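You operate a simulated robot arm through the tools that you are given. There is no shell and no other tool.

The job below is to be done with a simulated two-armed robot. You get a single attempt, and the scene is never put back.

JOB
On the top of the check bench, pour about 70 ml from the jug into the yellow-rimmed cup, holding that steady with the other hand, and put the jug back.
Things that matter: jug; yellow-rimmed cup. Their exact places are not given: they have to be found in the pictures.

Only the result counts: the job must be done as asked and must still hold three seconds after the hand-in. Knocking over, shifting, dropping, spilling or breaking anything else fails it.

ROBOT AND FRAMES
Two 7-joint arms with two-finger parallel grippers on one trunk, on a base that drives. Base frame: it is fixed to the floor where the robot stands at the start and does not move with it; the origin is under the middle of the robot, x ahead of it, y to its left, z up; the surface under the hand at the start is at about z = 0.86. Units: m, rad, N and s.
The left shoulder is at the start at [0.03, 0.119, 1.035], the right one opposite. With the tool pointing down near the work surface each hand reaches from about 0.28 to 0.68 m from the robot's upright axis, wherever it stands, measured 20 degrees to its own side. Payload 3.43 kg a hand.
Tool frame (each hand has its own): the origin (TCP) lies between the finger pads and is the grasp point; the fingertips stand 0.03 m ahead of it; z points along the fingers, y is the line along which they close. Largest opening 0.094 m; finger width 0.028, thickness 0.01; the body of the gripper, 0.05 by 0.096 m, starts 0.055 m behind the TCP.
Orientation is told as [roll, pitch, yaw] about the base's x, y, z axes, in that order, counted from this pose: with the fingers straight down and closing along the base's y, the tool's x points along the base's -x, its y along +y and its z along -z.

CONTROLS
- The arms move only by the tool drive_tool. It takes "left_commands", "right_commands" or both (then of equal length, played together; a hand with none holds still); each is a list of rows, each a list of 7 numbers: the shift along the tool's x, y, z in m, then the turn, a rotation vector about the tool's x, y, z in rad, then the finger opening in m, from 0 to 0.094. In form: [[tx, ty, tz, rx, ry, rz, claw], ...]. A call has 1 to 20 rows; each row shifts and turns the commanded pose from where the row before left it, along the tool's axes as they then stand. Rows are played at 5 a second. More than 0.05 m and 0.15 rad between two rows, or a gripper value outside its range, and nothing of the call is played. Where a pose cannot be reached the arm comes as near as it can. A force on the tool above 40 N (or 10 N above the force at the start of the call, whichever is more), or a blocked arm, ends the call early, and 0.2 s more pass. Each finger travels about 0.072 m/s and halts on what it meets, pressing with about 33 N; the grip force reading is that of the motor and also rises with nothing between the fingers. The clock runs only during rows and for 0.2 s after the last one: add rows that do not move to give the fingers time. It gives the time, the measured TCP pose, the force on the tool (base axes), the opening and the grip force at its end, in the units of the frame above (readings bear some noise), with the torque about the TCP (base axes, N m) and any sound that the robot's microphone picked up.
- Cameras (640 x 400 px; columns grow to the right, rows downward): "scene" is now at [0.0489, -0.0128, 1.7527]; the picture's right is [-0.18, -0.98, 0.00], its down [-0.73, 0.13, -0.67] and it looks along [0.66, -0.12, -0.74] (base axes); focal length 286 px, centre (320, 200). "left" rides on the left gripper at [0.076, -0.014, -0.102] in its tool frame; the picture's right is [0.18, 0.98, 0.00], its down [-0.75, 0.14, -0.64] and it looks along [-0.63, 0.12, 0.77] (tool axes); focal length 243 px, centre (320, 200). "right" rides on the right gripper at [0.076, 0.014, -0.103] in its tool frame; the picture's right is [-0.18, 0.98, 0.00], its down [-0.75, -0.14, -0.64] and it looks along [-0.63, -0.12, 0.77] (tool axes); focal length 243 px, centre (320, 200).
- grab_frame(camera): a new picture of that camera. The clock stands still meanwhile.
- move_column(by): slides the trunk up (or, below 0, down) by that many m; the arms and the scene camera ride with it, the base frame stays. It gives what a move gives, with no picture.
- base_move(legs): drives the robot by 1 to 6 legs, each [ahead, turn to the left] in m and rad, along the robot's own axes; the way and the turn of a leg run together, so that a leg with both is an arc; at most 1.5 m and 3.142 rad a leg. The arms and the cameras ride along, it lands a little off, and it stops where it bumps. It gives what a move gives.
- pan_tilt(pan, tilt): turns the head with the scene camera to pan (to the left, within 2.496 rad either way) and tilt (down, from -0.506 to 1.204), counted from straight ahead of the robot. It gives what a move gives.
- pixel_to_xyz(camera, pixels): there is no depth. For up to 12 entries [column, row, z] of the newest picture of that camera ("zoom" is the newest enlarged one), the place [x, y] in the base frame at which the ray of that pixel passes the height z, good to about 0.002 m, but the place of the scene camera against the robot may be out by one fixed shift of up to 0.012 m in any direction. The clock stands still meanwhile.
- enlarge(camera, box): a new picture of the part [left, top, right, bottom] of that camera's present view, enlarged. The clock stands still meanwhile.
- job_done(): hands the job in; it is judged then, once.

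Unless the task says otherwise, let go and move clear before handing in.

The tools are called after "Call:" by a JSON object that holds its "name" and its "arguments". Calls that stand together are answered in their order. drive_tool: Moves the arms, as the interface text tells. Its arguments: {"type":"object","properties":{"left_commands":{"type":"array"},"right_commands":{"type":"array"}},"required":[]} The other tools are called the same way: move_column (by) slides the trunk up or down; base_move (legs) drives the base; pan_tilt (pan, tilt) turns the head that bears the scene camera; grab_frame (camera) takes a picture; pixel_to_xyz (camera, pixels) gives the place at which the rays of pixels pass given heights; enlarge (camera, box) takes an enlarged picture of a part of a camera's view; job_done () hands the job in.

At the start:

```text
time: 0.0
left_eef_pos: [0.4676, 0.1416, 1.2475]
left_orientation: [-0.001, 0.0, 0.001]
left_wrist_force: [-0.2, -0.6, -0.6]
left_ft_torque: [-0.03, -0.01, 0.0]
left_finger_gap: 0.0938
left_finger_force: 0.1
right_eef_pos: [0.4294, -0.236, 1.2556]
right_orientation: [-0.001, 0.0, -0.001]
right_wrist_force: [-0.2, -0.1, 0.7]
right_ft_torque: [0.02, -0.01, 0.01]
right_finger_gap: 0.0939
right_finger_force: 0.0
trunk travel left (down, up): [-0.3, 0.11]
robot x, y, heading: [-0.0007, -0.0011, 0.003]
head pan, tilt: [-0.18, 0.836]
```

scene: 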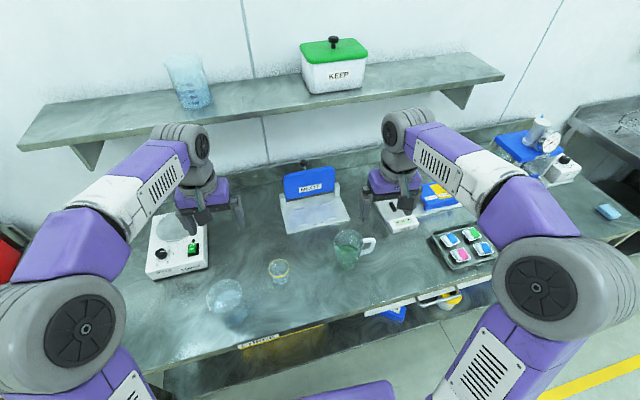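
right: 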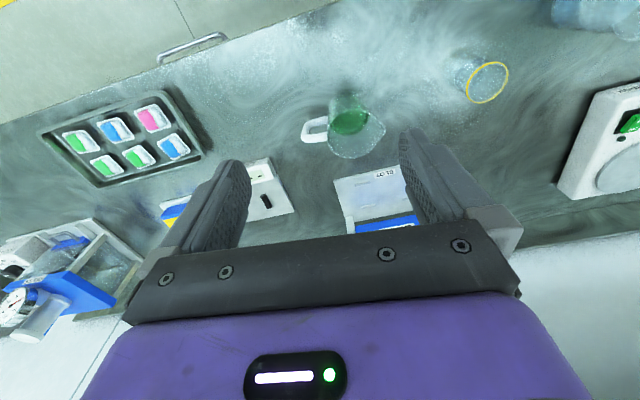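
left: 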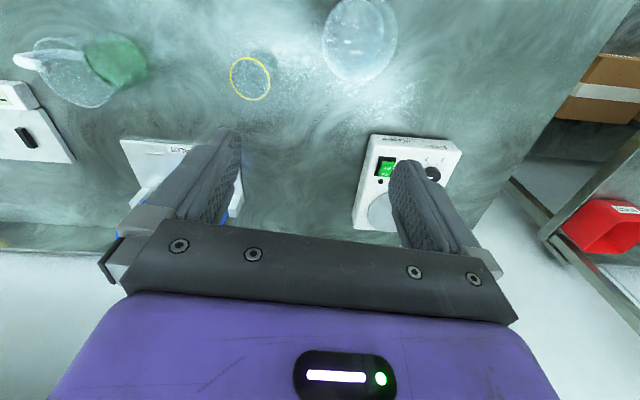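

The scene picture shows the jug with green liquid near (348,248), its handle to the right at (368,245), and the yellow-rimmed cup near (278,270). I'll enlarge both to see their shape and any markings.

Call:
{"name": "enlarge", "arguments": {"camera": "scene", "box": [240, 210, 400, 310]}}

Call:
{"name": "enlarge", "arguments": {"camera": "right", "box": [280, 40, 540, 200]}}

Call:
{"name": "enlarge", "arguments": {"camera": "left", "box": [0, 0, 320, 200]}}

```text
4.00 times, centred on (320, 260) of scene
```

zoom: 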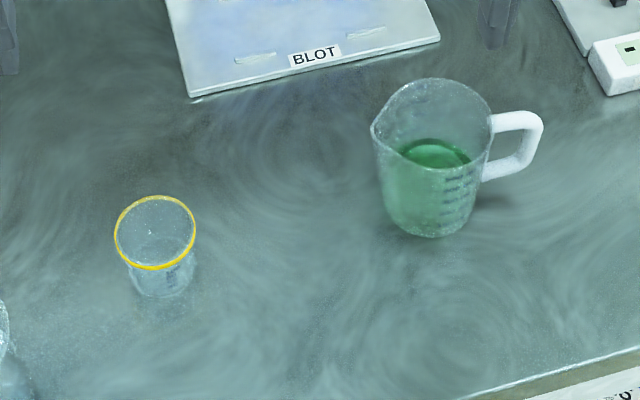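

```text
2.46 times, centred on (410, 120) of right
```

zoom: 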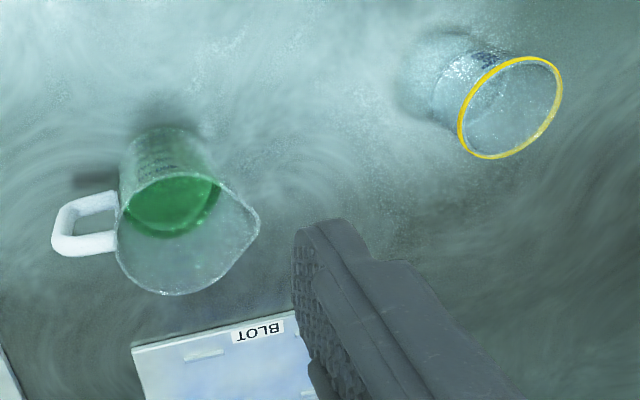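

```text
2.00 times, centred on (160, 100) of left
```

zoom: 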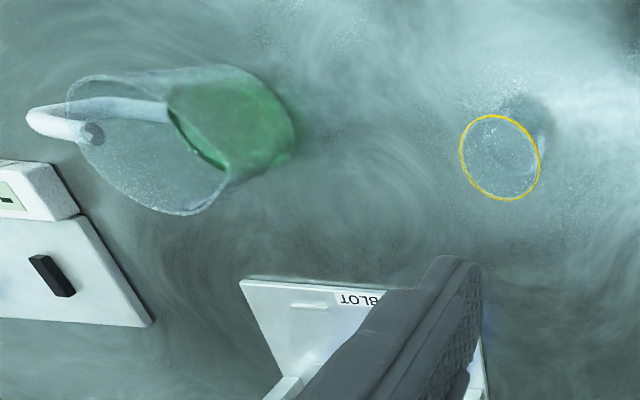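

The jug's spout points to +y (left) and its handle to −y, so the right hand can take the jug and the left hand the cup. I'll triangulate cup rim and jug features from the three cameras.

Call:
{"name": "pixel_to_xyz", "arguments": {"camera": "scene", "pixels": [[278.75, 268.25, 0.86], [278.75, 268.25, 0.96], [280.5, 284.25, 0.86], [268.5, 268.25, 0.93], [289, 268.25, 0.93], [347.5, 269.25, 0.86], [333, 242, 0.86], [333, 242, 1.0], [363, 240, 1.0], [374, 244, 0.95], [374, 244, 1.0], [348, 229.5, 1.0]]}}

Call:
{"name": "pixel_to_xyz", "arguments": {"camera": "left", "pixels": [[250, 78.5, 0.86], [250, 78.5, 0.96], [90, 107, 0.86], [90, 107, 1.0], [14, 60, 0.95], [14, 60, 1.0]]}}

Call:
{"name": "pixel_to_xyz", "arguments": {"camera": "right", "pixels": [[487.2, 82.6, 0.86], [487.2, 82.6, 0.96], [385.5, 127, 0.86], [385.5, 127, 1.0], [301, 135, 0.95], [301, 135, 1.0], [348, 159, 0.86], [348, 159, 1.0]]}}

```text
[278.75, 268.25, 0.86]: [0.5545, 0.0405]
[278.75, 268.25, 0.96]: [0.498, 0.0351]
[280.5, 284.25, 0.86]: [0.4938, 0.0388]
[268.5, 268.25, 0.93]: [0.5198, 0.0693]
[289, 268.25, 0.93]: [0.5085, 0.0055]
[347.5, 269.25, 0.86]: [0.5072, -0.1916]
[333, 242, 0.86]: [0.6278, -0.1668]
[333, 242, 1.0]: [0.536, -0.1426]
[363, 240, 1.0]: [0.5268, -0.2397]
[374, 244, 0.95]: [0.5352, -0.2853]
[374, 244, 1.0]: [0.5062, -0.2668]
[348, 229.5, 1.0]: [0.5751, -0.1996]
```

```text
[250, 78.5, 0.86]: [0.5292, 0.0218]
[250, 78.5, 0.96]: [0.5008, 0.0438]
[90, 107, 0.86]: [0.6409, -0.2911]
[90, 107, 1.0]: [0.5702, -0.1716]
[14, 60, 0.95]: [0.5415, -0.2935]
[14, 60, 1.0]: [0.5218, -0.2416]
```

```text
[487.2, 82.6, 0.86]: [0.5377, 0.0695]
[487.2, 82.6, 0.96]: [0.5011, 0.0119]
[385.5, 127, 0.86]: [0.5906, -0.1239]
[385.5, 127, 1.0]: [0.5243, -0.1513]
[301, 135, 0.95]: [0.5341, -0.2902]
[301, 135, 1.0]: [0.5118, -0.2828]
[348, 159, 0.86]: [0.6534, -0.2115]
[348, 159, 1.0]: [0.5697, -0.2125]
```

The rim of the cup triangulates to about (0.514, 0.035, 0.92), the jug spout to about (0.535, -0.147, 0.98), and the handle's outer bar to about (0.535, -0.289, 0.955). A clear vessel at scene (225,297) may block the left hand, so I'll look at that and at the objects to the right of the jug.

Call:
{"name": "enlarge", "arguments": {"camera": "scene", "box": [140, 200, 300, 340]}}

Call:
{"name": "pixel_to_xyz", "arguments": {"camera": "scene", "pixels": [[225, 297, 0.86], [208, 292, 0.93], [242, 292, 0.93], [232, 327, 0.86], [205, 210, 0.9], [205, 268, 0.9], [145, 275, 0.9], [385, 208, 0.88], [418, 226, 0.88], [400, 232, 0.88], [430, 235, 0.88], [460, 270, 0.88]]}}

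Call:
{"name": "enlarge", "arguments": {"camera": "scene", "box": [330, 160, 530, 300]}}

Call:
{"name": "grab_frame", "arguments": {"camera": "scene"}}

```text
2.86 times, centred on (220, 270) of scene
```

zoom: 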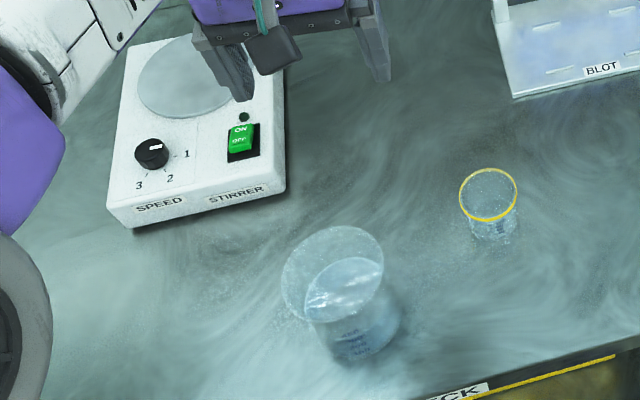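

```text
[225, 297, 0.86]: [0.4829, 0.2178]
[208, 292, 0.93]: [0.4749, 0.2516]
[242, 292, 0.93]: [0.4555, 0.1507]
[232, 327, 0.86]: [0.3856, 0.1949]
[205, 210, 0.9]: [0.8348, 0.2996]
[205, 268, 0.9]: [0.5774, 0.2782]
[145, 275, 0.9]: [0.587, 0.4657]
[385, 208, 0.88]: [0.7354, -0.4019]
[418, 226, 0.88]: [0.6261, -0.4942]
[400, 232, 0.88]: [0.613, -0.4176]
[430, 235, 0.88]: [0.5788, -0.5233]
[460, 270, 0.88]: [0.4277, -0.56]
```

```text
2.86 times, centred on (430, 230) of scene
```

zoom: 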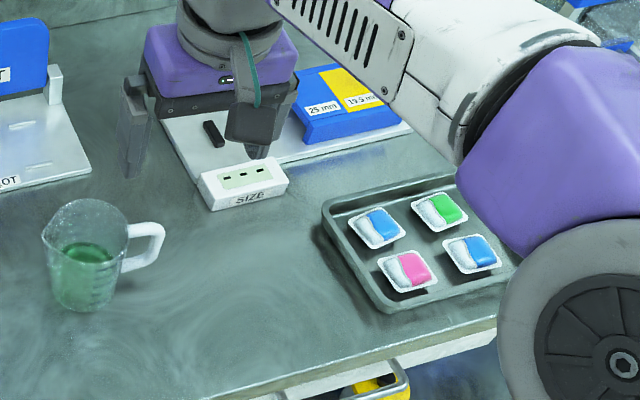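

```text
taken
```

scene: 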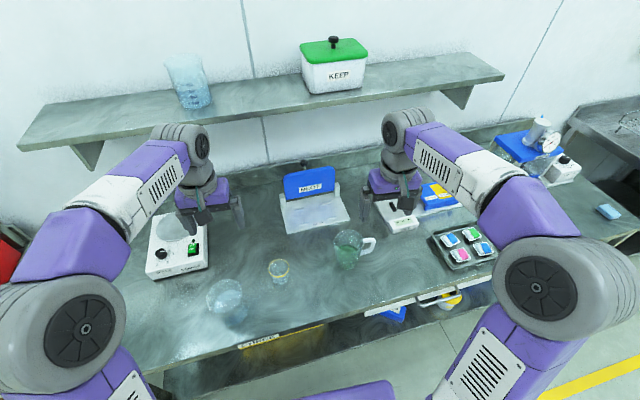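

The left beaker stands at about (0.43, 0.195) and is about 0.095 tall, so the left hand must come in steeply from +y. To the right of the jug only low objects stand. I'll first turn both hands in free air so that the fingers close along x: right yaw −90°, left yaw +90°.

Call:
{"name": "drive_tool", "arguments": {"right_commands": [[0, 0, 0, 0, 0, 0.143, 0.094], [0, 0, 0, 0, 0, 0.143, 0.094], [0, 0, 0, 0, 0, 0.143, 0.094], [0, 0, 0, 0, 0, 0.143, 0.094], [0, 0, 0, 0, 0, 0.143, 0.094], [0, 0, 0, 0, 0, 0.143, 0.094], [0, 0, 0, 0, 0, 0.143, 0.094], [0, 0, 0, 0, 0, 0.143, 0.094], [0, 0, 0, 0, 0, 0.143, 0.094], [0, 0, 0, 0, 0, 0.143, 0.094], [0, 0, 0, 0, 0, 0.141, 0.094]], "left_commands": [[0, 0, 0, 0, 0, -0.143, 0.094], [0, 0, 0, 0, 0, -0.143, 0.094], [0, 0, 0, 0, 0, -0.143, 0.094], [0, 0, 0, 0, 0, -0.143, 0.094], [0, 0, 0, 0, 0, -0.143, 0.094], [0, 0, 0, 0, 0, -0.143, 0.094], [0, 0, 0, 0, 0, -0.143, 0.094], [0, 0, 0, 0, 0, -0.143, 0.094], [0, 0, 0, 0, 0, -0.143, 0.094], [0, 0, 0, 0, 0, -0.143, 0.094], [0, 0, 0, 0, 0, -0.141, 0.094]]}}

```text
time: 2.4
left_eef_pos: [0.4683, 0.1425, 1.2469]
left_orientation: [0.0, 0.0, 1.572]
left_wrist_force: [0.1, -0.1, -1.2]
left_ft_torque: [0.01, 0.01, 0.01]
left_finger_gap: 0.0938
left_finger_force: 0.2
right_eef_pos: [0.4296, -0.2349, 1.2555]
right_orientation: [-0.001, -0.001, -1.575]
right_wrist_force: [-0.3, 0.0, -0.6]
right_ft_torque: [0.02, -0.02, -0.01]
right_finger_gap: 0.094
right_finger_force: 0.0
trunk travel left (down, up): [-0.3, 0.11]
robot x, y, heading: [-0.001, 0.0001, 0.001]
head pan, tilt: [-0.18, 0.836]
```

Both hands reached the yaw with no trouble. Now I'll pitch the right hand 60° (pointing +y and down) and the left hand 45° (pointing −y and down).

Call:
{"name": "drive_tool", "arguments": {"right_commands": [[-0.02, 0.013, 0, 0, 0.1496, 0, 0.094], [-0.02, 0.013, 0, 0, 0.1496, 0, 0.094], [-0.02, 0.013, 0, 0, 0.1496, 0, 0.094], [-0.02, 0.013, 0, 0, 0.1496, 0, 0.094], [-0.02, 0.013, 0, 0, 0.1496, 0, 0.094], [-0.02, 0.013, 0, 0, 0.1496, 0, 0.094], [-0.02, 0.013, 0, 0, 0.1496, 0, 0.094], [0, 0.01, 0, 0, 0, 0, 0.094]], "left_commands": [[0, 0, 0, 0, 0.131, 0, 0.094], [0, 0, 0, 0, 0.131, 0, 0.094], [0, 0, 0, 0, 0.131, 0, 0.094], [0, 0, 0, 0, 0.131, 0, 0.094], [0, 0, 0, 0, 0.131, 0, 0.094], [0, 0, 0, 0, 0.131, 0, 0.094], [0, 0, 0, 0, 0, 0, 0.094], [0, 0, 0, 0, 0, 0, 0.094]]}}

Call:
{"name": "grab_frame", "arguments": {"camera": "right"}}

Call:
{"name": "grab_frame", "arguments": {"camera": "left"}}

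Call:
{"name": "grab_frame", "arguments": {"camera": "scene"}}

```text
time: 4.2
left_eef_pos: [0.4659, 0.1418, 1.2469]
left_orientation: [-0.002, 0.79, 1.569]
left_wrist_force: [0.4, -0.7, -0.1]
left_ft_torque: [-0.02, 0.0, 0.02]
left_finger_gap: 0.0938
left_finger_force: 0.0
right_eef_pos: [0.5197, -0.3542, 1.1979]
right_orientation: [0.001, 1.049, -1.57]
right_wrist_force: [-1.2, -0.5, 0.4]
right_ft_torque: [-0.03, -0.05, -0.03]
right_finger_gap: 0.094
right_finger_force: 0.0
right hand out of reach, approached as far as the arm can: row 8
trunk travel left (down, up): [-0.3, 0.11]
robot x, y, heading: [-0.0012, 0.0012, 0.0]
head pan, tilt: [-0.18, 0.836]
```

```text
taken
```

right: 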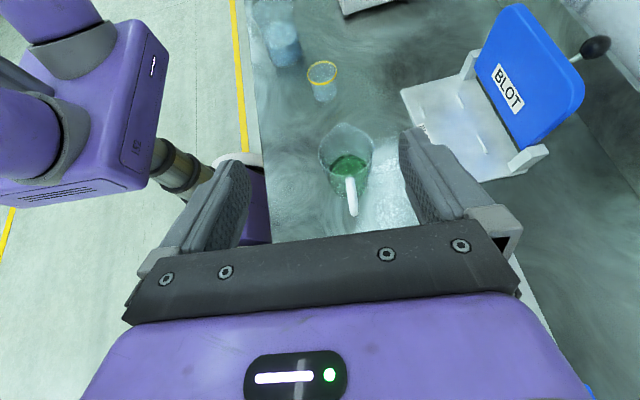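

```text
taken
```

left: 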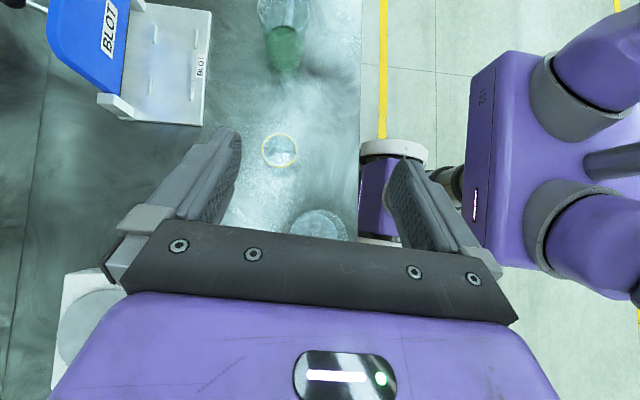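

```text
taken
```

scene: 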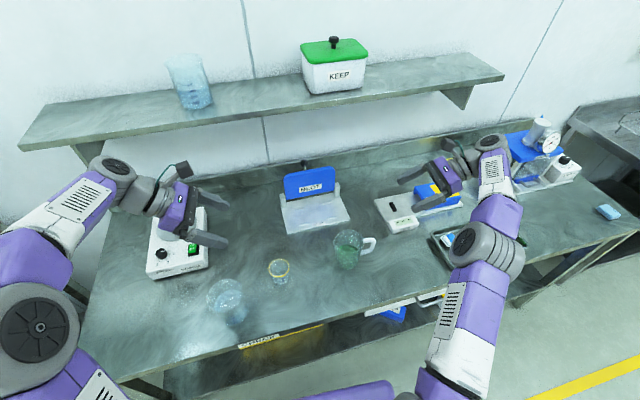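

The right arm is near its reach limit at this height, but the handle is lower and closer, so descending should help. I'll lower the right hand to about z=1.05 at the same y and then look at the handle.

Call:
{"name": "drive_tool", "arguments": {"right_commands": [[-0.0217, 0.001, 0.0125, 0, 0, 0, 0.094], [-0.0217, 0.001, 0.0125, 0, 0, 0, 0.094], [-0.0217, 0.001, 0.0125, 0, 0, 0, 0.094], [-0.0217, 0.001, 0.0125, 0, 0, 0, 0.094], [-0.0217, 0.001, 0.0125, 0, 0, 0, 0.094], [-0.0217, 0.001, 0.0125, 0, 0, 0, 0.094], [0, 0, 0, 0, 0, 0, 0.094]]}}

Call:
{"name": "grab_frame", "arguments": {"camera": "right"}}

Call:
{"name": "enlarge", "arguments": {"camera": "right", "box": [240, 40, 460, 240]}}

Call:
{"name": "grab_frame", "arguments": {"camera": "scene"}}

```text
time: 5.8
left_eef_pos: [0.4677, 0.1425, 1.2468]
left_orientation: [-0.001, 0.787, 1.572]
left_wrist_force: [-1.2, -0.6, 0.1]
left_ft_torque: [0.01, -0.01, 0.05]
left_finger_gap: 0.0937
left_finger_force: 0.0
right_eef_pos: [0.5246, -0.3583, 1.0498]
right_orientation: [0.001, 1.048, -1.572]
right_wrist_force: [0.4, 0.3, 0.3]
right_ft_torque: [-0.02, -0.02, -0.02]
right_finger_gap: 0.0936
right_finger_force: 0.1
trunk travel left (down, up): [-0.3, 0.11]
robot x, y, heading: [-0.0013, 0.0017, -0.002]
head pan, tilt: [-0.18, 0.836]
```

```text
taken
```

right: 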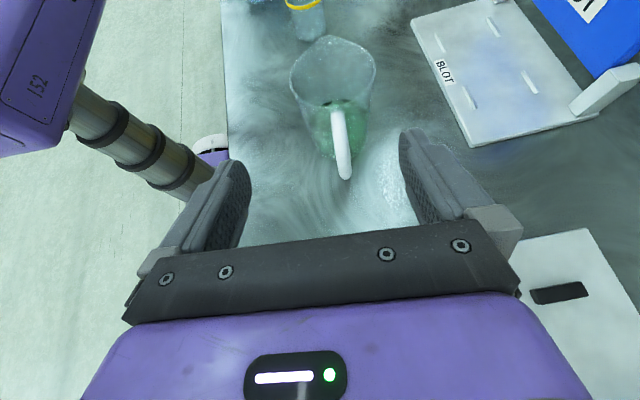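

```text
2.00 times, centred on (350, 140) of right
```

zoom: 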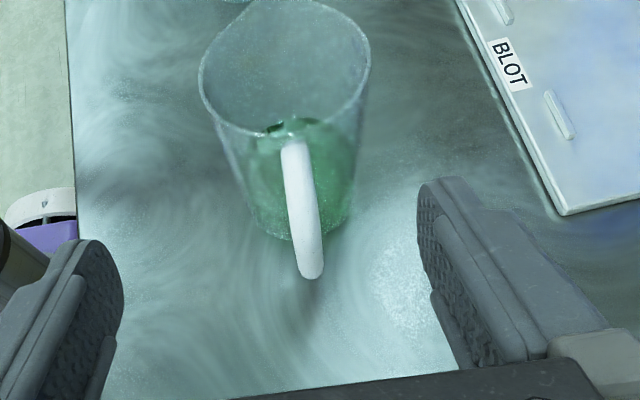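

```text
taken
```

scene: 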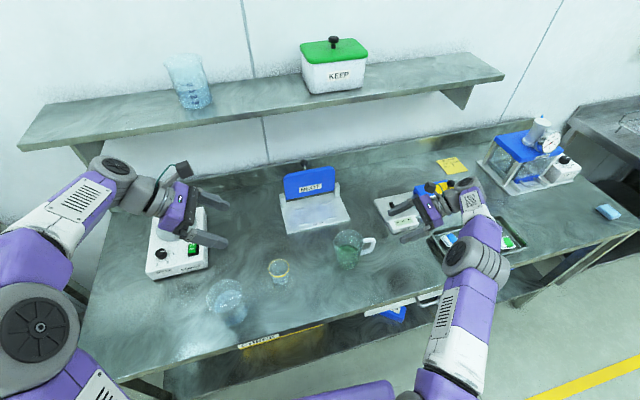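

The handle now shows up end-on in the right camera, running from (337,112) at the jug wall to (345,179) at the outer corner. I'll place it with pixel rays and compare against the earlier views.

Call:
{"name": "pixel_to_xyz", "arguments": {"camera": "right", "pixels": [[337.5, 112.5, 0.97], [340, 135, 0.97], [345.5, 178, 0.97], [345.5, 178, 0.93], [345.5, 178, 0.95], [300, 87, 0.98], [375, 70, 0.98], [330, 37, 0.98], [364, 100, 0.98], [320, 157, 0.86], [350, 157, 0.86], [337, 160, 0.86]]}}

Call:
{"name": "enlarge", "arguments": {"camera": "scene", "box": [320, 215, 400, 275]}}

Call:
{"name": "enlarge", "arguments": {"camera": "left", "box": [200, 0, 360, 100]}}

```text
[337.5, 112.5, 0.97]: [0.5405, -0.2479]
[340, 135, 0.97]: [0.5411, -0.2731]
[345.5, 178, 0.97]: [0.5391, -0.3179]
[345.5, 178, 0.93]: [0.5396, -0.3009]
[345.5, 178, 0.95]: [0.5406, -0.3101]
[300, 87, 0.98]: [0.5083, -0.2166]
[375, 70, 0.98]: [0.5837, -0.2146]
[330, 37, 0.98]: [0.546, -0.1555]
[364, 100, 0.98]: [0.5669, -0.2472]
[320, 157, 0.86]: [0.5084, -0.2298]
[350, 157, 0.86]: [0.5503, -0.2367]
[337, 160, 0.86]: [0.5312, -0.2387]
```

```text
6.67 times, centred on (360, 245) of scene
```

zoom: 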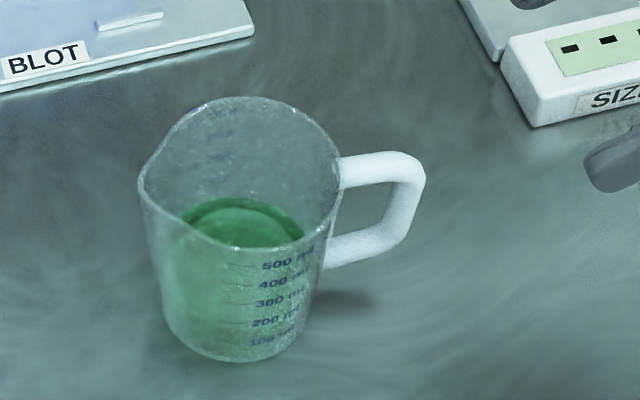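

```text
4.00 times, centred on (280, 50) of left
```

zoom: 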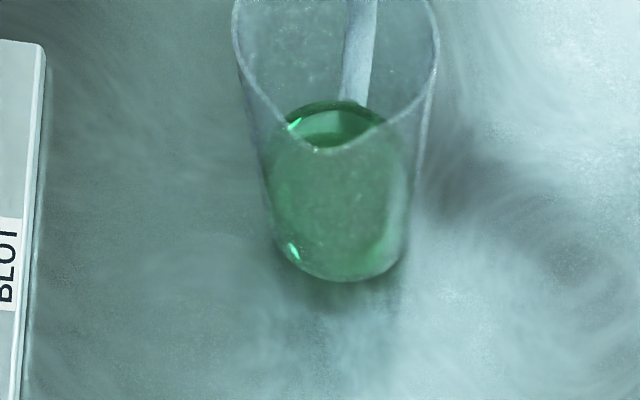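

The handle lies in the plane x≈0.540. I'll intersect scene rays to its upper and lower outer corners with that plane to get its height range.

Call:
{"name": "pixel_to_xyz", "arguments": {"camera": "scene", "pixels": [[375.5, 240, 0.92], [375.5, 240, 0.98], [371.5, 252, 0.88], [371.5, 252, 0.94], [370, 239.5, 0.92], [370, 239.5, 0.98], [361, 254.5, 0.88], [361, 254.5, 0.94], [351, 229.5, 0.98], [336.5, 242, 0.98]]}}

Call:
{"name": "enlarge", "arguments": {"camera": "right", "box": [280, 30, 400, 190]}}

```text
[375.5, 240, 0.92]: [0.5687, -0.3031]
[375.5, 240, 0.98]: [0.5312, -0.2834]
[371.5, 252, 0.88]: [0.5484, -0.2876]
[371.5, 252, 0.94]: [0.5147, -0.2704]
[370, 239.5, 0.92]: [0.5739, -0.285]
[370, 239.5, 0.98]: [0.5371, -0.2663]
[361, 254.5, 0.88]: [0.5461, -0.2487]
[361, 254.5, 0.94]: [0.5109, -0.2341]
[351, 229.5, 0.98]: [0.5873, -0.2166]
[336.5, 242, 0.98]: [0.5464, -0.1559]
```

```text
2.50 times, centred on (340, 110) of right
```

zoom: 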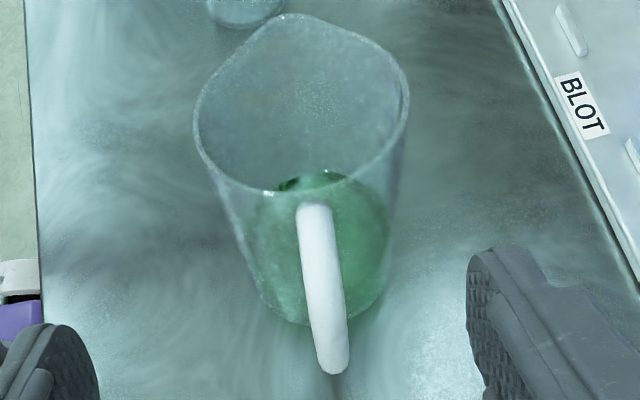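

The handle's vertical bar is at about (0.540, −0.283) and runs from z≈0.90 to 0.97, with a gap of about 3 cm to the jug wall. I'll bring the right hand to a pre-grasp 6 cm short of it along the tool axis, and bring the left hand down to a pre-grasp above and left of the cup.

Call:
{"name": "drive_tool", "arguments": {"right_commands": [[-0.0117, 0.0039, 0.0137, 0, 0, 0, 0.094], [-0.0117, 0.0039, 0.0137, 0, 0, 0, 0.094], [-0.0116, 0.0038, 0.0137, 0, 0, 0, 0.094], [-0.0116, 0.0038, 0.0138, 0, 0, 0, 0.094], [0, 0, 0, 0, 0, 0, 0.094], [0, 0, 0, 0, 0, 0, 0.094]]}}

Call:
{"name": "grab_frame", "arguments": {"camera": "right"}}

Call:
{"name": "grab_frame", "arguments": {"camera": "scene"}}

Call:
{"name": "enlarge", "arguments": {"camera": "scene", "box": [320, 175, 480, 285]}}

```text
time: 7.2
left_eef_pos: [0.4678, 0.1418, 1.2479]
left_orientation: [-0.001, 0.788, 1.572]
left_wrist_force: [-0.6, 0.4, 0.1]
left_ft_torque: [-0.01, 0.0, -0.01]
left_finger_gap: 0.0939
left_finger_force: 0.1
right_eef_pos: [0.5428, -0.3318, 0.9806]
right_orientation: [0.0, 1.047, -1.57]
right_wrist_force: [-0.4, -0.4, 0.1]
right_ft_torque: [-0.01, 0.02, -0.02]
right_finger_gap: 0.0942
right_finger_force: 0.1
trunk travel left (down, up): [-0.3, 0.11]
robot x, y, heading: [0.003, -0.0009, -0.005]
head pan, tilt: [-0.18, 0.836]
```

```text
taken
```

right: 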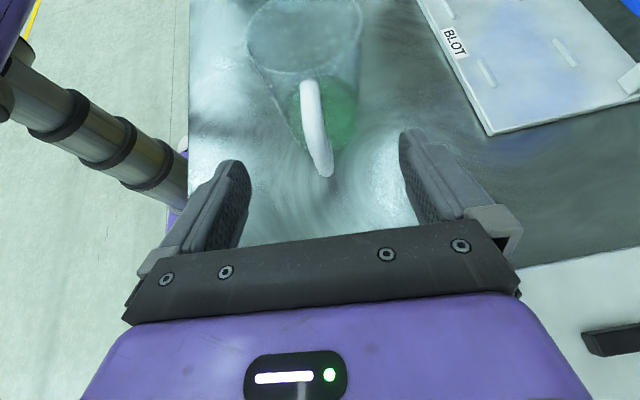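

```text
taken
```

scene: 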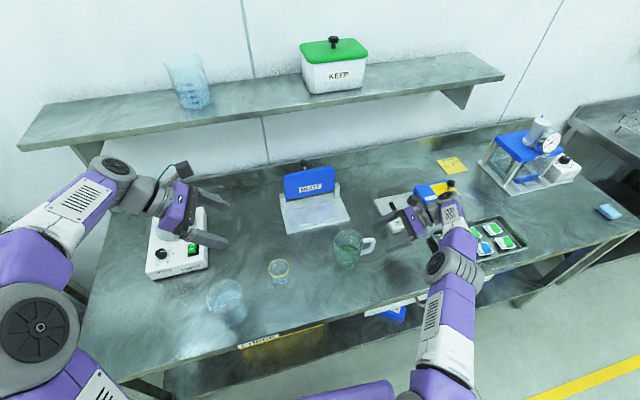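

```text
3.64 times, centred on (400, 230) of scene
```

zoom: 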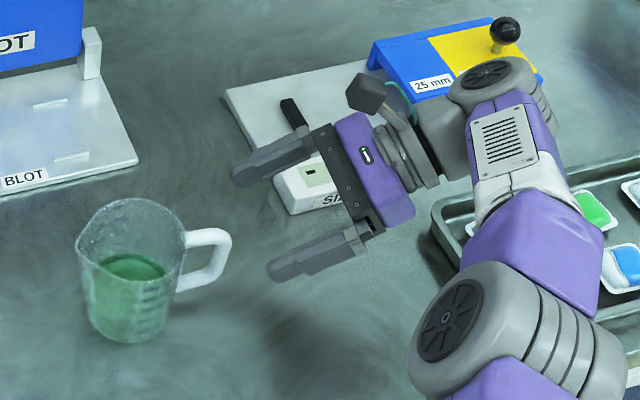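

The right hand is at (0.5428, −0.3318, 0.9806). I'll re-measure the handle with this closer view, where it runs from (309,85) to (324,175), before advancing.

Call:
{"name": "pixel_to_xyz", "arguments": {"camera": "right", "pixels": [[309, 85, 0.965], [316, 130, 0.96], [322, 160, 0.94], [324, 175, 0.9], [324, 175, 0.92], [324, 175, 0.94]]}}

Call:
{"name": "enlarge", "arguments": {"camera": "right", "box": [220, 0, 420, 200]}}

```text
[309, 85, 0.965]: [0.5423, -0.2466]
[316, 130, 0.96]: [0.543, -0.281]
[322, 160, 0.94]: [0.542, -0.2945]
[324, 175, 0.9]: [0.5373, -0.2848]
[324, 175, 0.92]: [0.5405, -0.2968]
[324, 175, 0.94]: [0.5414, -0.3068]
```

```text
2.00 times, centred on (320, 100) of right
```

zoom: 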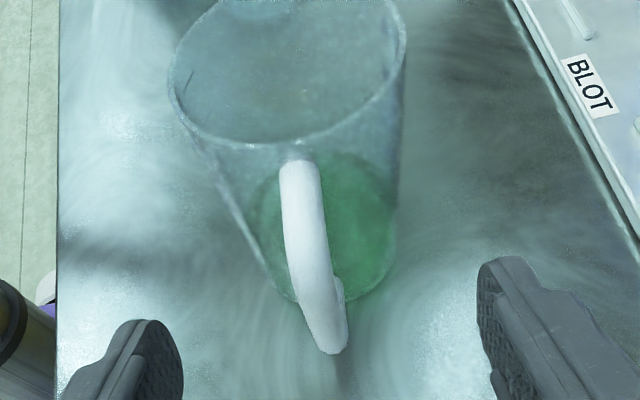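

The handle sits at x≈0.5425, level with the TCP, with its outer bar at y≈−0.288. I'll advance 5.8 cm along the tool axis so the pads straddle the upper corner of the handle, then check before closing.

Call:
{"name": "drive_tool", "arguments": {"right_commands": [[-0.0004, 0, 0.0146, 0, 0, 0, 0.094], [-0.0004, 0, 0.0146, 0, 0, 0, 0.094], [-0.0004, 0, 0.0146, 0, 0, 0, 0.094], [-0.0004, 0, 0.0146, 0, 0, 0, 0.094], [0, 0, 0, 0, 0, 0, 0.094], [0, 0, 0, 0, 0, 0, 0.094]]}}

Call:
{"name": "grab_frame", "arguments": {"camera": "right"}}

Call:
{"name": "enlarge", "arguments": {"camera": "scene", "box": [320, 195, 440, 275]}}

```text
time: 8.6
left_eef_pos: [0.4679, 0.1419, 1.2475]
left_orientation: [0.002, 0.787, 1.571]
left_wrist_force: [0.2, 0.8, 0.0]
left_ft_torque: [0.03, 0.04, 0.0]
left_finger_gap: 0.0939
left_finger_force: 0.0
right_eef_pos: [0.5419, -0.2824, 0.9484]
right_orientation: [-0.001, 1.047, -1.57]
right_wrist_force: [0.2, -0.1, -0.1]
right_ft_torque: [-0.02, 0.02, 0.0]
right_finger_gap: 0.0939
right_finger_force: 0.1
trunk travel left (down, up): [-0.3, 0.11]
robot x, y, heading: [0.0021, -0.0016, -0.001]
head pan, tilt: [-0.18, 0.836]
```

```text
taken
```

right: 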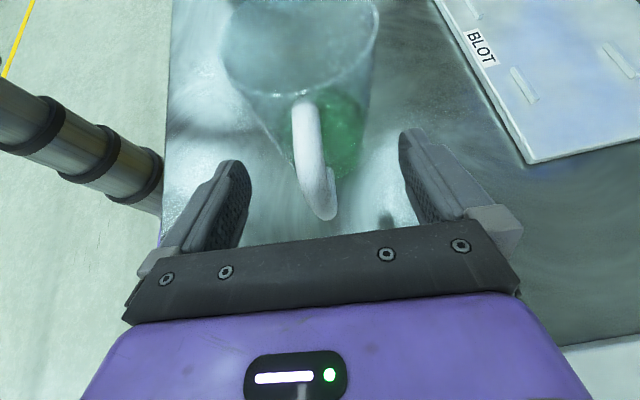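

```text
5.00 times, centred on (380, 235) of scene
```

zoom: 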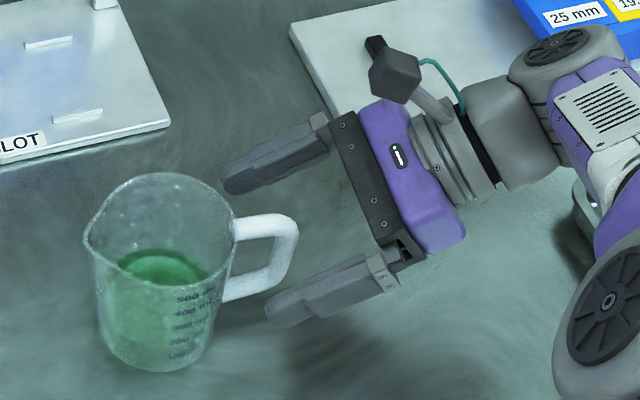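

The pads straddle the handle's upper-outer corner, near scene-zoom (290,232), with no contact force. Before gripping I'll bring the left hand over the cup's left side to take an accurate look at the cup.

Call:
{"name": "drive_tool", "arguments": {"left_commands": [[-0.019, -0.0077, 0.0258, 0, 0, 0, 0.094], [-0.019, -0.0077, 0.0258, 0, 0, 0, 0.094], [-0.019, -0.0077, 0.0258, 0, 0, 0, 0.094], [-0.019, -0.0077, 0.0258, 0, 0, 0, 0.094], [-0.019, -0.0077, 0.0258, 0, 0, 0, 0.094], [-0.019, -0.0077, 0.0258, 0, 0, 0, 0.094], [0, 0, 0, 0, 0, 0, 0.094], [0, 0, 0, 0, 0, 0, 0.094]]}}

Call:
{"name": "grab_frame", "arguments": {"camera": "left"}}

Call:
{"name": "grab_frame", "arguments": {"camera": "scene"}}

Call:
{"name": "enlarge", "arguments": {"camera": "left", "box": [200, 40, 440, 200]}}

```text
time: 10.4
left_eef_pos: [0.5162, 0.113, 1.0581]
left_orientation: [0.0, 0.788, 1.571]
left_wrist_force: [-0.2, -0.5, -0.1]
left_ft_torque: [0.03, -0.03, 0.0]
left_finger_gap: 0.094
left_finger_force: 0.0
right_eef_pos: [0.5428, -0.2838, 0.9476]
right_orientation: [-0.002, 1.046, -1.572]
right_wrist_force: [-0.1, -0.8, -0.2]
right_ft_torque: [-0.01, -0.02, -0.02]
right_finger_gap: 0.094
right_finger_force: 0.0
trunk travel left (down, up): [-0.3, 0.11]
robot x, y, heading: [-0.0012, 0.0013, 0.0]
head pan, tilt: [-0.18, 0.836]
```

```text
taken
```

left: 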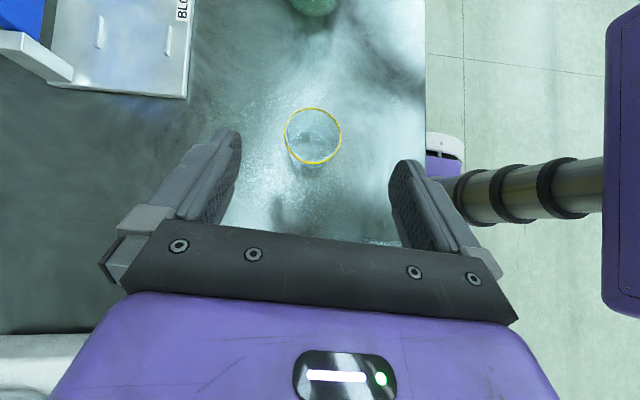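

```text
taken
```

scene: 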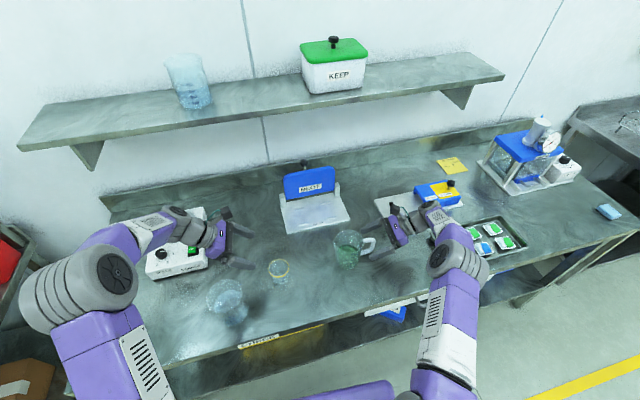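

```text
2.50 times, centred on (320, 120) of left
```

zoom: 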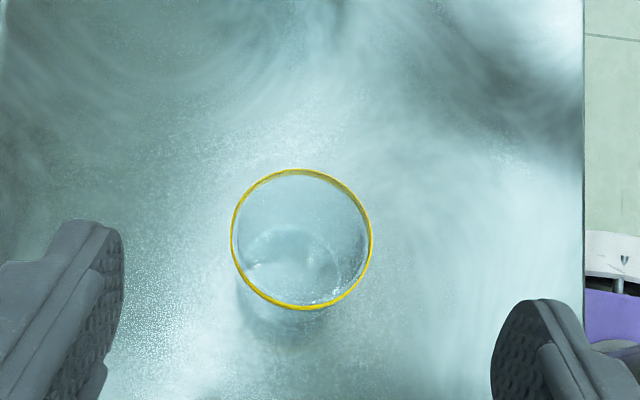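

The cup's yellow rim is seen cleanly at left-camera (312,136), with no occlusion. I'll get its position and diameter.

Call:
{"name": "pixel_to_xyz", "arguments": {"camera": "left", "pixels": [[312.4, 135.6, 0.915], [312.4, 135.6, 0.925], [284, 134, 0.92], [341, 137, 0.92], [311, 107.5, 0.92], [313, 164, 0.92]]}}

Call:
{"name": "pixel_to_xyz", "arguments": {"camera": "scene", "pixels": [[278.7, 268.25, 0.915], [278.7, 268.25, 0.925], [225, 296, 0.95], [213, 312, 0.95], [243, 300, 0.95], [234, 327, 0.86]]}}

```text
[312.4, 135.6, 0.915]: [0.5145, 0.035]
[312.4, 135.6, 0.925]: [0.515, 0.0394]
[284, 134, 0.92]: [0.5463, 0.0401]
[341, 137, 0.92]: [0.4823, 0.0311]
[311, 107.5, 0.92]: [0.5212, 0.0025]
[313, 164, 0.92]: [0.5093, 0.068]
```

```text
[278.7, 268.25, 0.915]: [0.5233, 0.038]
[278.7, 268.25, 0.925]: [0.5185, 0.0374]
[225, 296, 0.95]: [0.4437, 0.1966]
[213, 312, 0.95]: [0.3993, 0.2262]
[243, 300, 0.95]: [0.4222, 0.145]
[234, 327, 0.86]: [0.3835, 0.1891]
```

The cup is at (0.5145, 0.036) with a rim radius of 0.0325 and a rim height of about 0.92. I'll slide the left hand onto the diagonal approach line and advance, stopping 4 cm short to check.

Call:
{"name": "drive_tool", "arguments": {"left_commands": [[-0.0196, 0.0006, 0.0, 0, 0, 0, 0.094], [-0.0196, 0.0006, 0.0, 0, 0, 0, 0.094], [-0.0195, 0.0005, 0.0, 0, 0, 0, 0.094], [0, 0, 0.024, 0, 0, 0, 0.094], [0, 0, 0.024, 0, 0, 0, 0.094], [0, 0, 0.024, 0, 0, 0, 0.094], [0, 0, 0.024, 0, 0, 0, 0.094], [0, 0, 0.02, 0, 0, 0, 0.094], [0, 0, 0, 0, 0, 0, 0.094], [0, 0, 0, 0, 0, 0, 0.094]]}}

Call:
{"name": "grab_frame", "arguments": {"camera": "left"}}

Call:
{"name": "enlarge", "arguments": {"camera": "scene", "box": [180, 200, 340, 340]}}

```text
time: 12.6
left_eef_pos: [0.5131, 0.0745, 0.9331]
left_orientation: [0.0, 0.787, 1.571]
left_wrist_force: [0.5, -0.5, 0.3]
left_ft_torque: [-0.01, 0.02, 0.04]
left_finger_gap: 0.094
left_finger_force: 0.1
right_eef_pos: [0.5424, -0.2834, 0.9479]
right_orientation: [0.001, 1.048, -1.571]
right_wrist_force: [-0.5, -0.6, 0.6]
right_ft_torque: [0.03, -0.01, -0.02]
right_finger_gap: 0.094
right_finger_force: 0.1
trunk travel left (down, up): [-0.3, 0.11]
robot x, y, heading: [0.0011, -0.0023, -0.003]
head pan, tilt: [-0.18, 0.836]
```

```text
taken
```

left: 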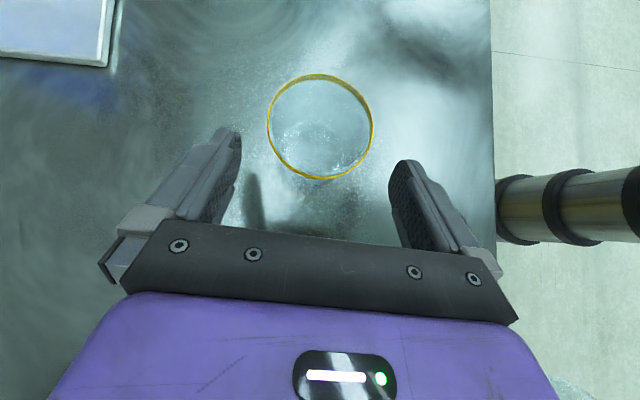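

```text
2.86 times, centred on (260, 270) of scene
```

zoom: 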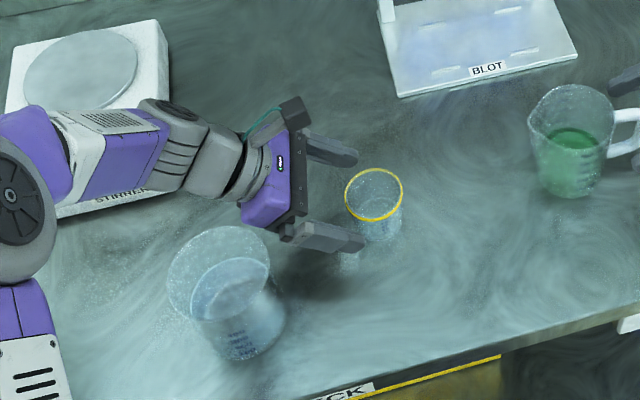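

The fingers straddle the cup with clearance on both sides, and the beaker and stirrer are clear. I'll advance the last 4.2 cm.

Call:
{"name": "drive_tool", "arguments": {"left_commands": [[0.0008, -0.0005, 0.014, 0, 0, 0, 0.094], [0.0008, -0.0005, 0.014, 0, 0, 0, 0.094], [0.0009, -0.0004, 0.014, 0, 0, 0, 0.094], [0, 0, 0, 0, 0, 0, 0.094], [0, 0, 0, 0, 0, 0, 0.094]]}}

Call:
{"name": "grab_frame", "arguments": {"camera": "left"}}

Call:
{"name": "enlarge", "arguments": {"camera": "scene", "box": [200, 220, 320, 320]}}

```text
time: 13.8
left_eef_pos: [0.5147, 0.0419, 0.9045]
left_orientation: [0.0, 0.787, 1.57]
left_wrist_force: [-0.8, -0.8, 0.3]
left_ft_torque: [-0.02, -0.01, 0.03]
left_finger_gap: 0.0938
left_finger_force: 0.2
right_eef_pos: [0.5416, -0.283, 0.946]
right_orientation: [0.0, 1.048, -1.569]
right_wrist_force: [0.3, -0.1, 0.0]
right_ft_torque: [-0.05, -0.01, 0.0]
right_finger_gap: 0.094
right_finger_force: 0.1
trunk travel left (down, up): [-0.3, 0.11]
robot x, y, heading: [0.0004, 0.001, 0.0]
head pan, tilt: [-0.18, 0.836]
```

```text
taken
```

left: 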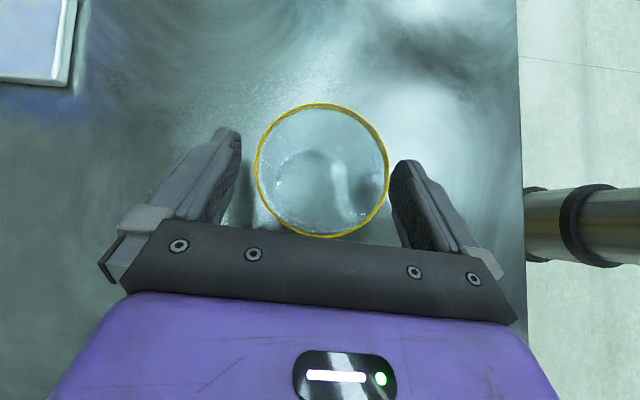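

```text
4.00 times, centred on (260, 270) of scene
```

zoom: 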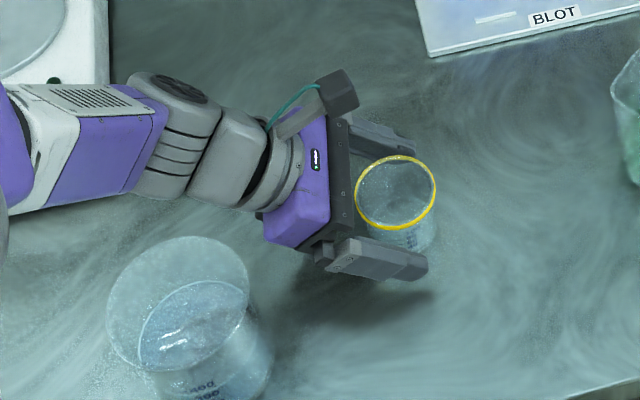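

The left fingers frame the cup evenly, with the rim at (321,170) between the pads. I'll close gradually on the cup and watch gap and force.

Call:
{"name": "drive_tool", "arguments": {"left_commands": [[0, 0, 0, 0, 0, 0, 0.08], [0, 0, 0, 0, 0, 0, 0.07], [0, 0, 0, 0, 0, 0, 0.064], [0, 0, 0, 0, 0, 0, 0.06], [0, 0, 0, 0, 0, 0, 0.056], [0, 0, 0, 0, 0, 0, 0.056], [0, 0, 0, 0, 0, 0, 0.056]]}}

Call:
{"name": "grab_frame", "arguments": {"camera": "left"}}

```text
time: 15.4
left_eef_pos: [0.5142, 0.0414, 0.9049]
left_orientation: [0.001, 0.788, 1.569]
left_wrist_force: [-0.3, 0.4, 1.2]
left_ft_torque: [0.0, 0.01, -0.03]
left_finger_gap: 0.0606
left_finger_force: 33.3
right_eef_pos: [0.5415, -0.2838, 0.9485]
right_orientation: [0.0, 1.048, -1.57]
right_wrist_force: [0.5, -1.1, -1.1]
right_ft_torque: [0.0, 0.04, 0.0]
right_finger_gap: 0.0942
right_finger_force: 0.1
trunk travel left (down, up): [-0.3, 0.11]
robot x, y, heading: [-0.0035, 0.0011, -0.002]
head pan, tilt: [-0.18, 0.836]
```

```text
taken
```

left: 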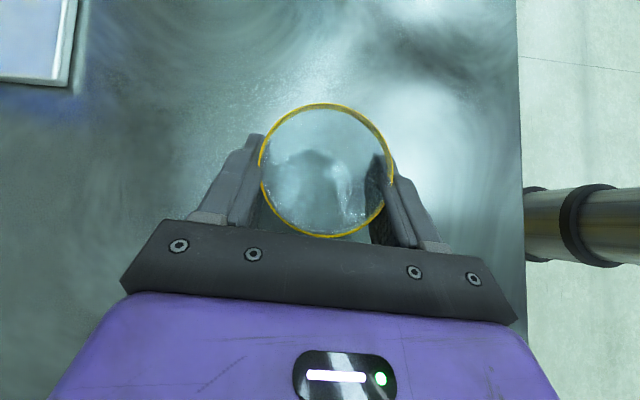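

The left hand holds the cup at a gap of 60.6 mm with 33 N, and the cup hasn't moved. Now I'll close the right hand on the jug handle.

Call:
{"name": "drive_tool", "arguments": {"right_commands": [[0, 0, 0, 0, 0, 0, 0.07], [0, 0, 0, 0, 0, 0, 0.05], [0, 0, 0, 0, 0, 0, 0.035], [0, 0, 0, 0, 0, 0, 0.02], [0, 0, 0, 0, 0, 0, 0.01], [0, 0, 0, 0, 0, 0, 0.005], [0, 0, 0, 0, 0, 0, 0.005], [0, 0, 0, 0, 0, 0, 0.005]]}}

Call:
{"name": "grab_frame", "arguments": {"camera": "right"}}

Call:
{"name": "enlarge", "arguments": {"camera": "scene", "box": [320, 195, 440, 275]}}

```text
time: 17.2
left_eef_pos: [0.5155, 0.042, 0.9062]
left_orientation: [-0.001, 0.788, 1.572]
left_wrist_force: [-0.5, -0.1, 3.2]
left_ft_torque: [0.03, 0.11, 0.01]
left_finger_gap: 0.061
left_finger_force: 33.2
right_eef_pos: [0.5409, -0.2828, 0.9475]
right_orientation: [0.0, 1.048, -1.571]
right_wrist_force: [-0.3, -0.7, -0.3]
right_ft_torque: [0.04, -0.02, 0.01]
right_finger_gap: 0.0186
right_finger_force: 32.9
trunk travel left (down, up): [-0.3, 0.11]
robot x, y, heading: [-0.0006, -0.0032, 0.0]
head pan, tilt: [-0.18, 0.836]
```

```text
taken
```

right: 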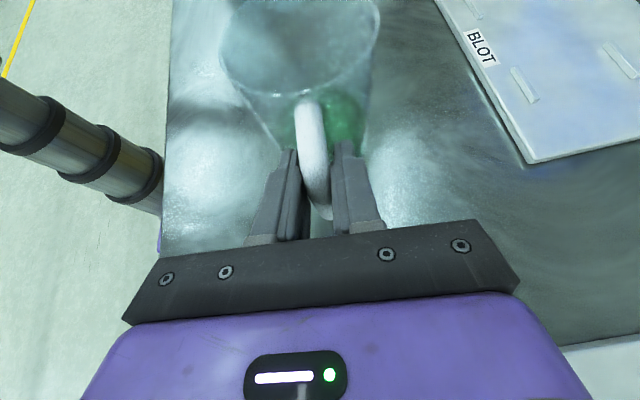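

```text
5.00 times, centred on (380, 235) of scene
```

zoom: 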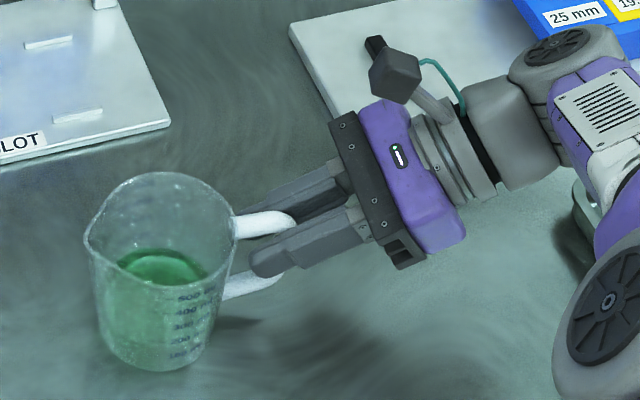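

The right hand holds the handle at a gap of 18.6 mm with 33 N. I'll lift the jug 2 cm slowly and see whether it pivots in the grip.

Call:
{"name": "drive_tool", "arguments": {"right_commands": [[0.0035, 0, -0.002, 0, 0, 0, 0.005], [0.0035, 0, -0.002, 0, 0, 0, 0.005], [0.0035, 0, -0.002, 0, 0, 0, 0.005], [0.0035, 0, -0.002, 0, 0, 0, 0.005], [0.0035, 0, -0.002, 0, 0, 0, 0.005], [0, 0, 0, 0, 0, 0, 0.005], [0, 0, 0, 0, 0, 0, 0.005]]}}

Call:
{"name": "grab_frame", "arguments": {"camera": "right"}}

Call:
{"name": "enlarge", "arguments": {"camera": "scene", "box": [320, 195, 440, 275]}}

```text
time: 18.8
left_eef_pos: [0.5144, 0.0423, 0.9056]
left_orientation: [0.0, 0.787, 1.571]
left_wrist_force: [-1.4, 0.7, 3.4]
left_ft_torque: [-0.01, 0.12, -0.04]
left_finger_gap: 0.0605
left_finger_force: 33.2
right_eef_pos: [0.5416, -0.2823, 0.9686]
right_orientation: [0.0, 1.047, -1.573]
right_wrist_force: [-0.7, -0.2, -1.6]
right_ft_torque: [-0.13, 0.01, 0.04]
right_finger_gap: 0.0184
right_finger_force: 33.4
trunk travel left (down, up): [-0.3, 0.11]
robot x, y, heading: [0.0011, 0.0024, 0.003]
head pan, tilt: [-0.18, 0.836]
```

```text
taken
```

right: 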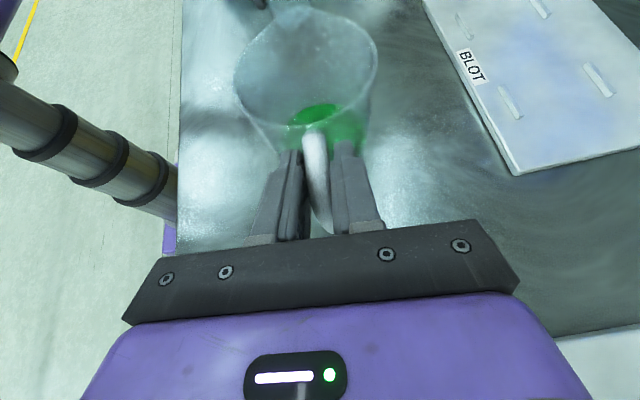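

```text
5.00 times, centred on (380, 235) of scene
```

zoom: 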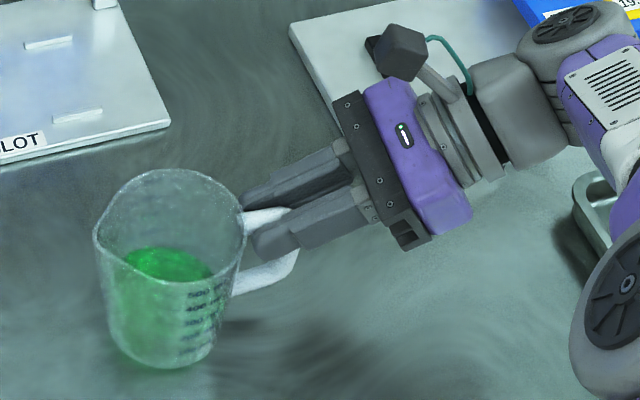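

The jug pivoted about 10° in the grip instead of lifting: the wrist torque is only 0.13 Nm and the base's left edge is still on the bench. Closing across the handle sideways therefore can't carry the load, so I'll set it back down by exactly reversing the lift.

Call:
{"name": "drive_tool", "arguments": {"right_commands": [[-0.0035, 0, 0.002, 0, 0, 0, 0.005], [-0.0035, 0, 0.002, 0, 0, 0, 0.005], [-0.0035, 0, 0.002, 0, 0, 0, 0.005], [-0.0035, 0, 0.002, 0, 0, 0, 0.005], [-0.003, 0, 0.0018, 0, 0, 0, 0.005], [0, 0, 0, 0, 0, 0, 0.005], [0, 0, 0, 0, 0, 0, 0.005]]}}

Call:
{"name": "enlarge", "arguments": {"camera": "scene", "box": [320, 195, 440, 275]}}

```text
time: 20.4
left_eef_pos: [0.5136, 0.0419, 0.9054]
left_orientation: [-0.001, 0.787, 1.569]
left_wrist_force: [-0.3, -0.4, -0.5]
left_ft_torque: [0.02, -0.02, -0.01]
left_finger_gap: 0.0605
left_finger_force: 32.7
right_eef_pos: [0.5411, -0.2823, 0.9508]
right_orientation: [0.006, 1.047, -1.567]
right_wrist_force: [0.8, -7.0, 22.9]
right_ft_torque: [0.4, -0.04, 0.0]
right_finger_gap: 0.0185
right_finger_force: 32.9
trunk travel left (down, up): [-0.3, 0.11]
robot x, y, heading: [-0.0017, 0.0007, -0.001]
head pan, tilt: [-0.18, 0.836]
```

```text
5.00 times, centred on (380, 235) of scene
```

zoom: 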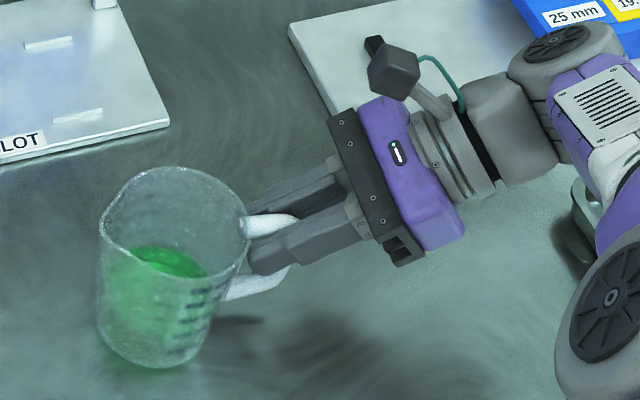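

The wrist now shows +23 N upward, so I'm pressing on the jug and it isn't sitting the same as before. I'll look from the right camera and enlarge the scene before moving further.

Call:
{"name": "grab_frame", "arguments": {"camera": "right"}}

Call:
{"name": "enlarge", "arguments": {"camera": "scene", "box": [325, 220, 385, 275]}}

Call:
{"name": "grab_frame", "arguments": {"camera": "left"}}

```text
taken
```

right: 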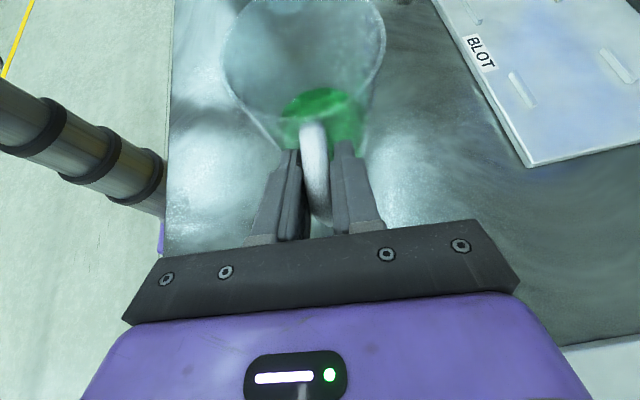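

```text
7.27 times, centred on (355, 248) of scene
```

zoom: 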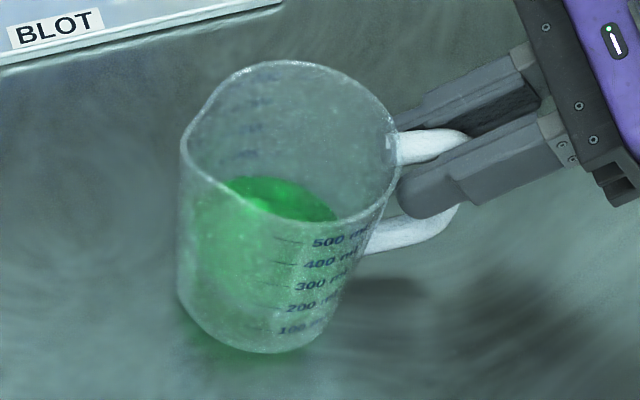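

```text
taken
```

left: 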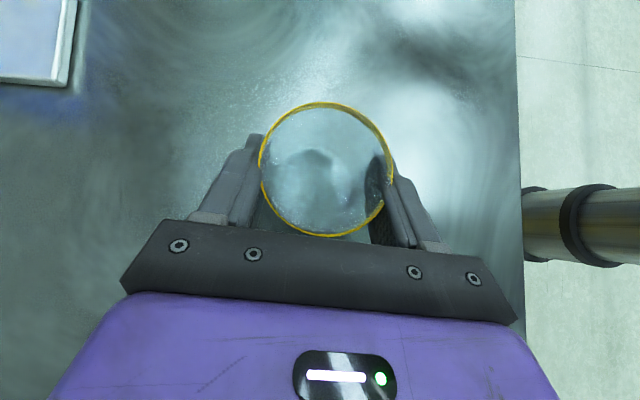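

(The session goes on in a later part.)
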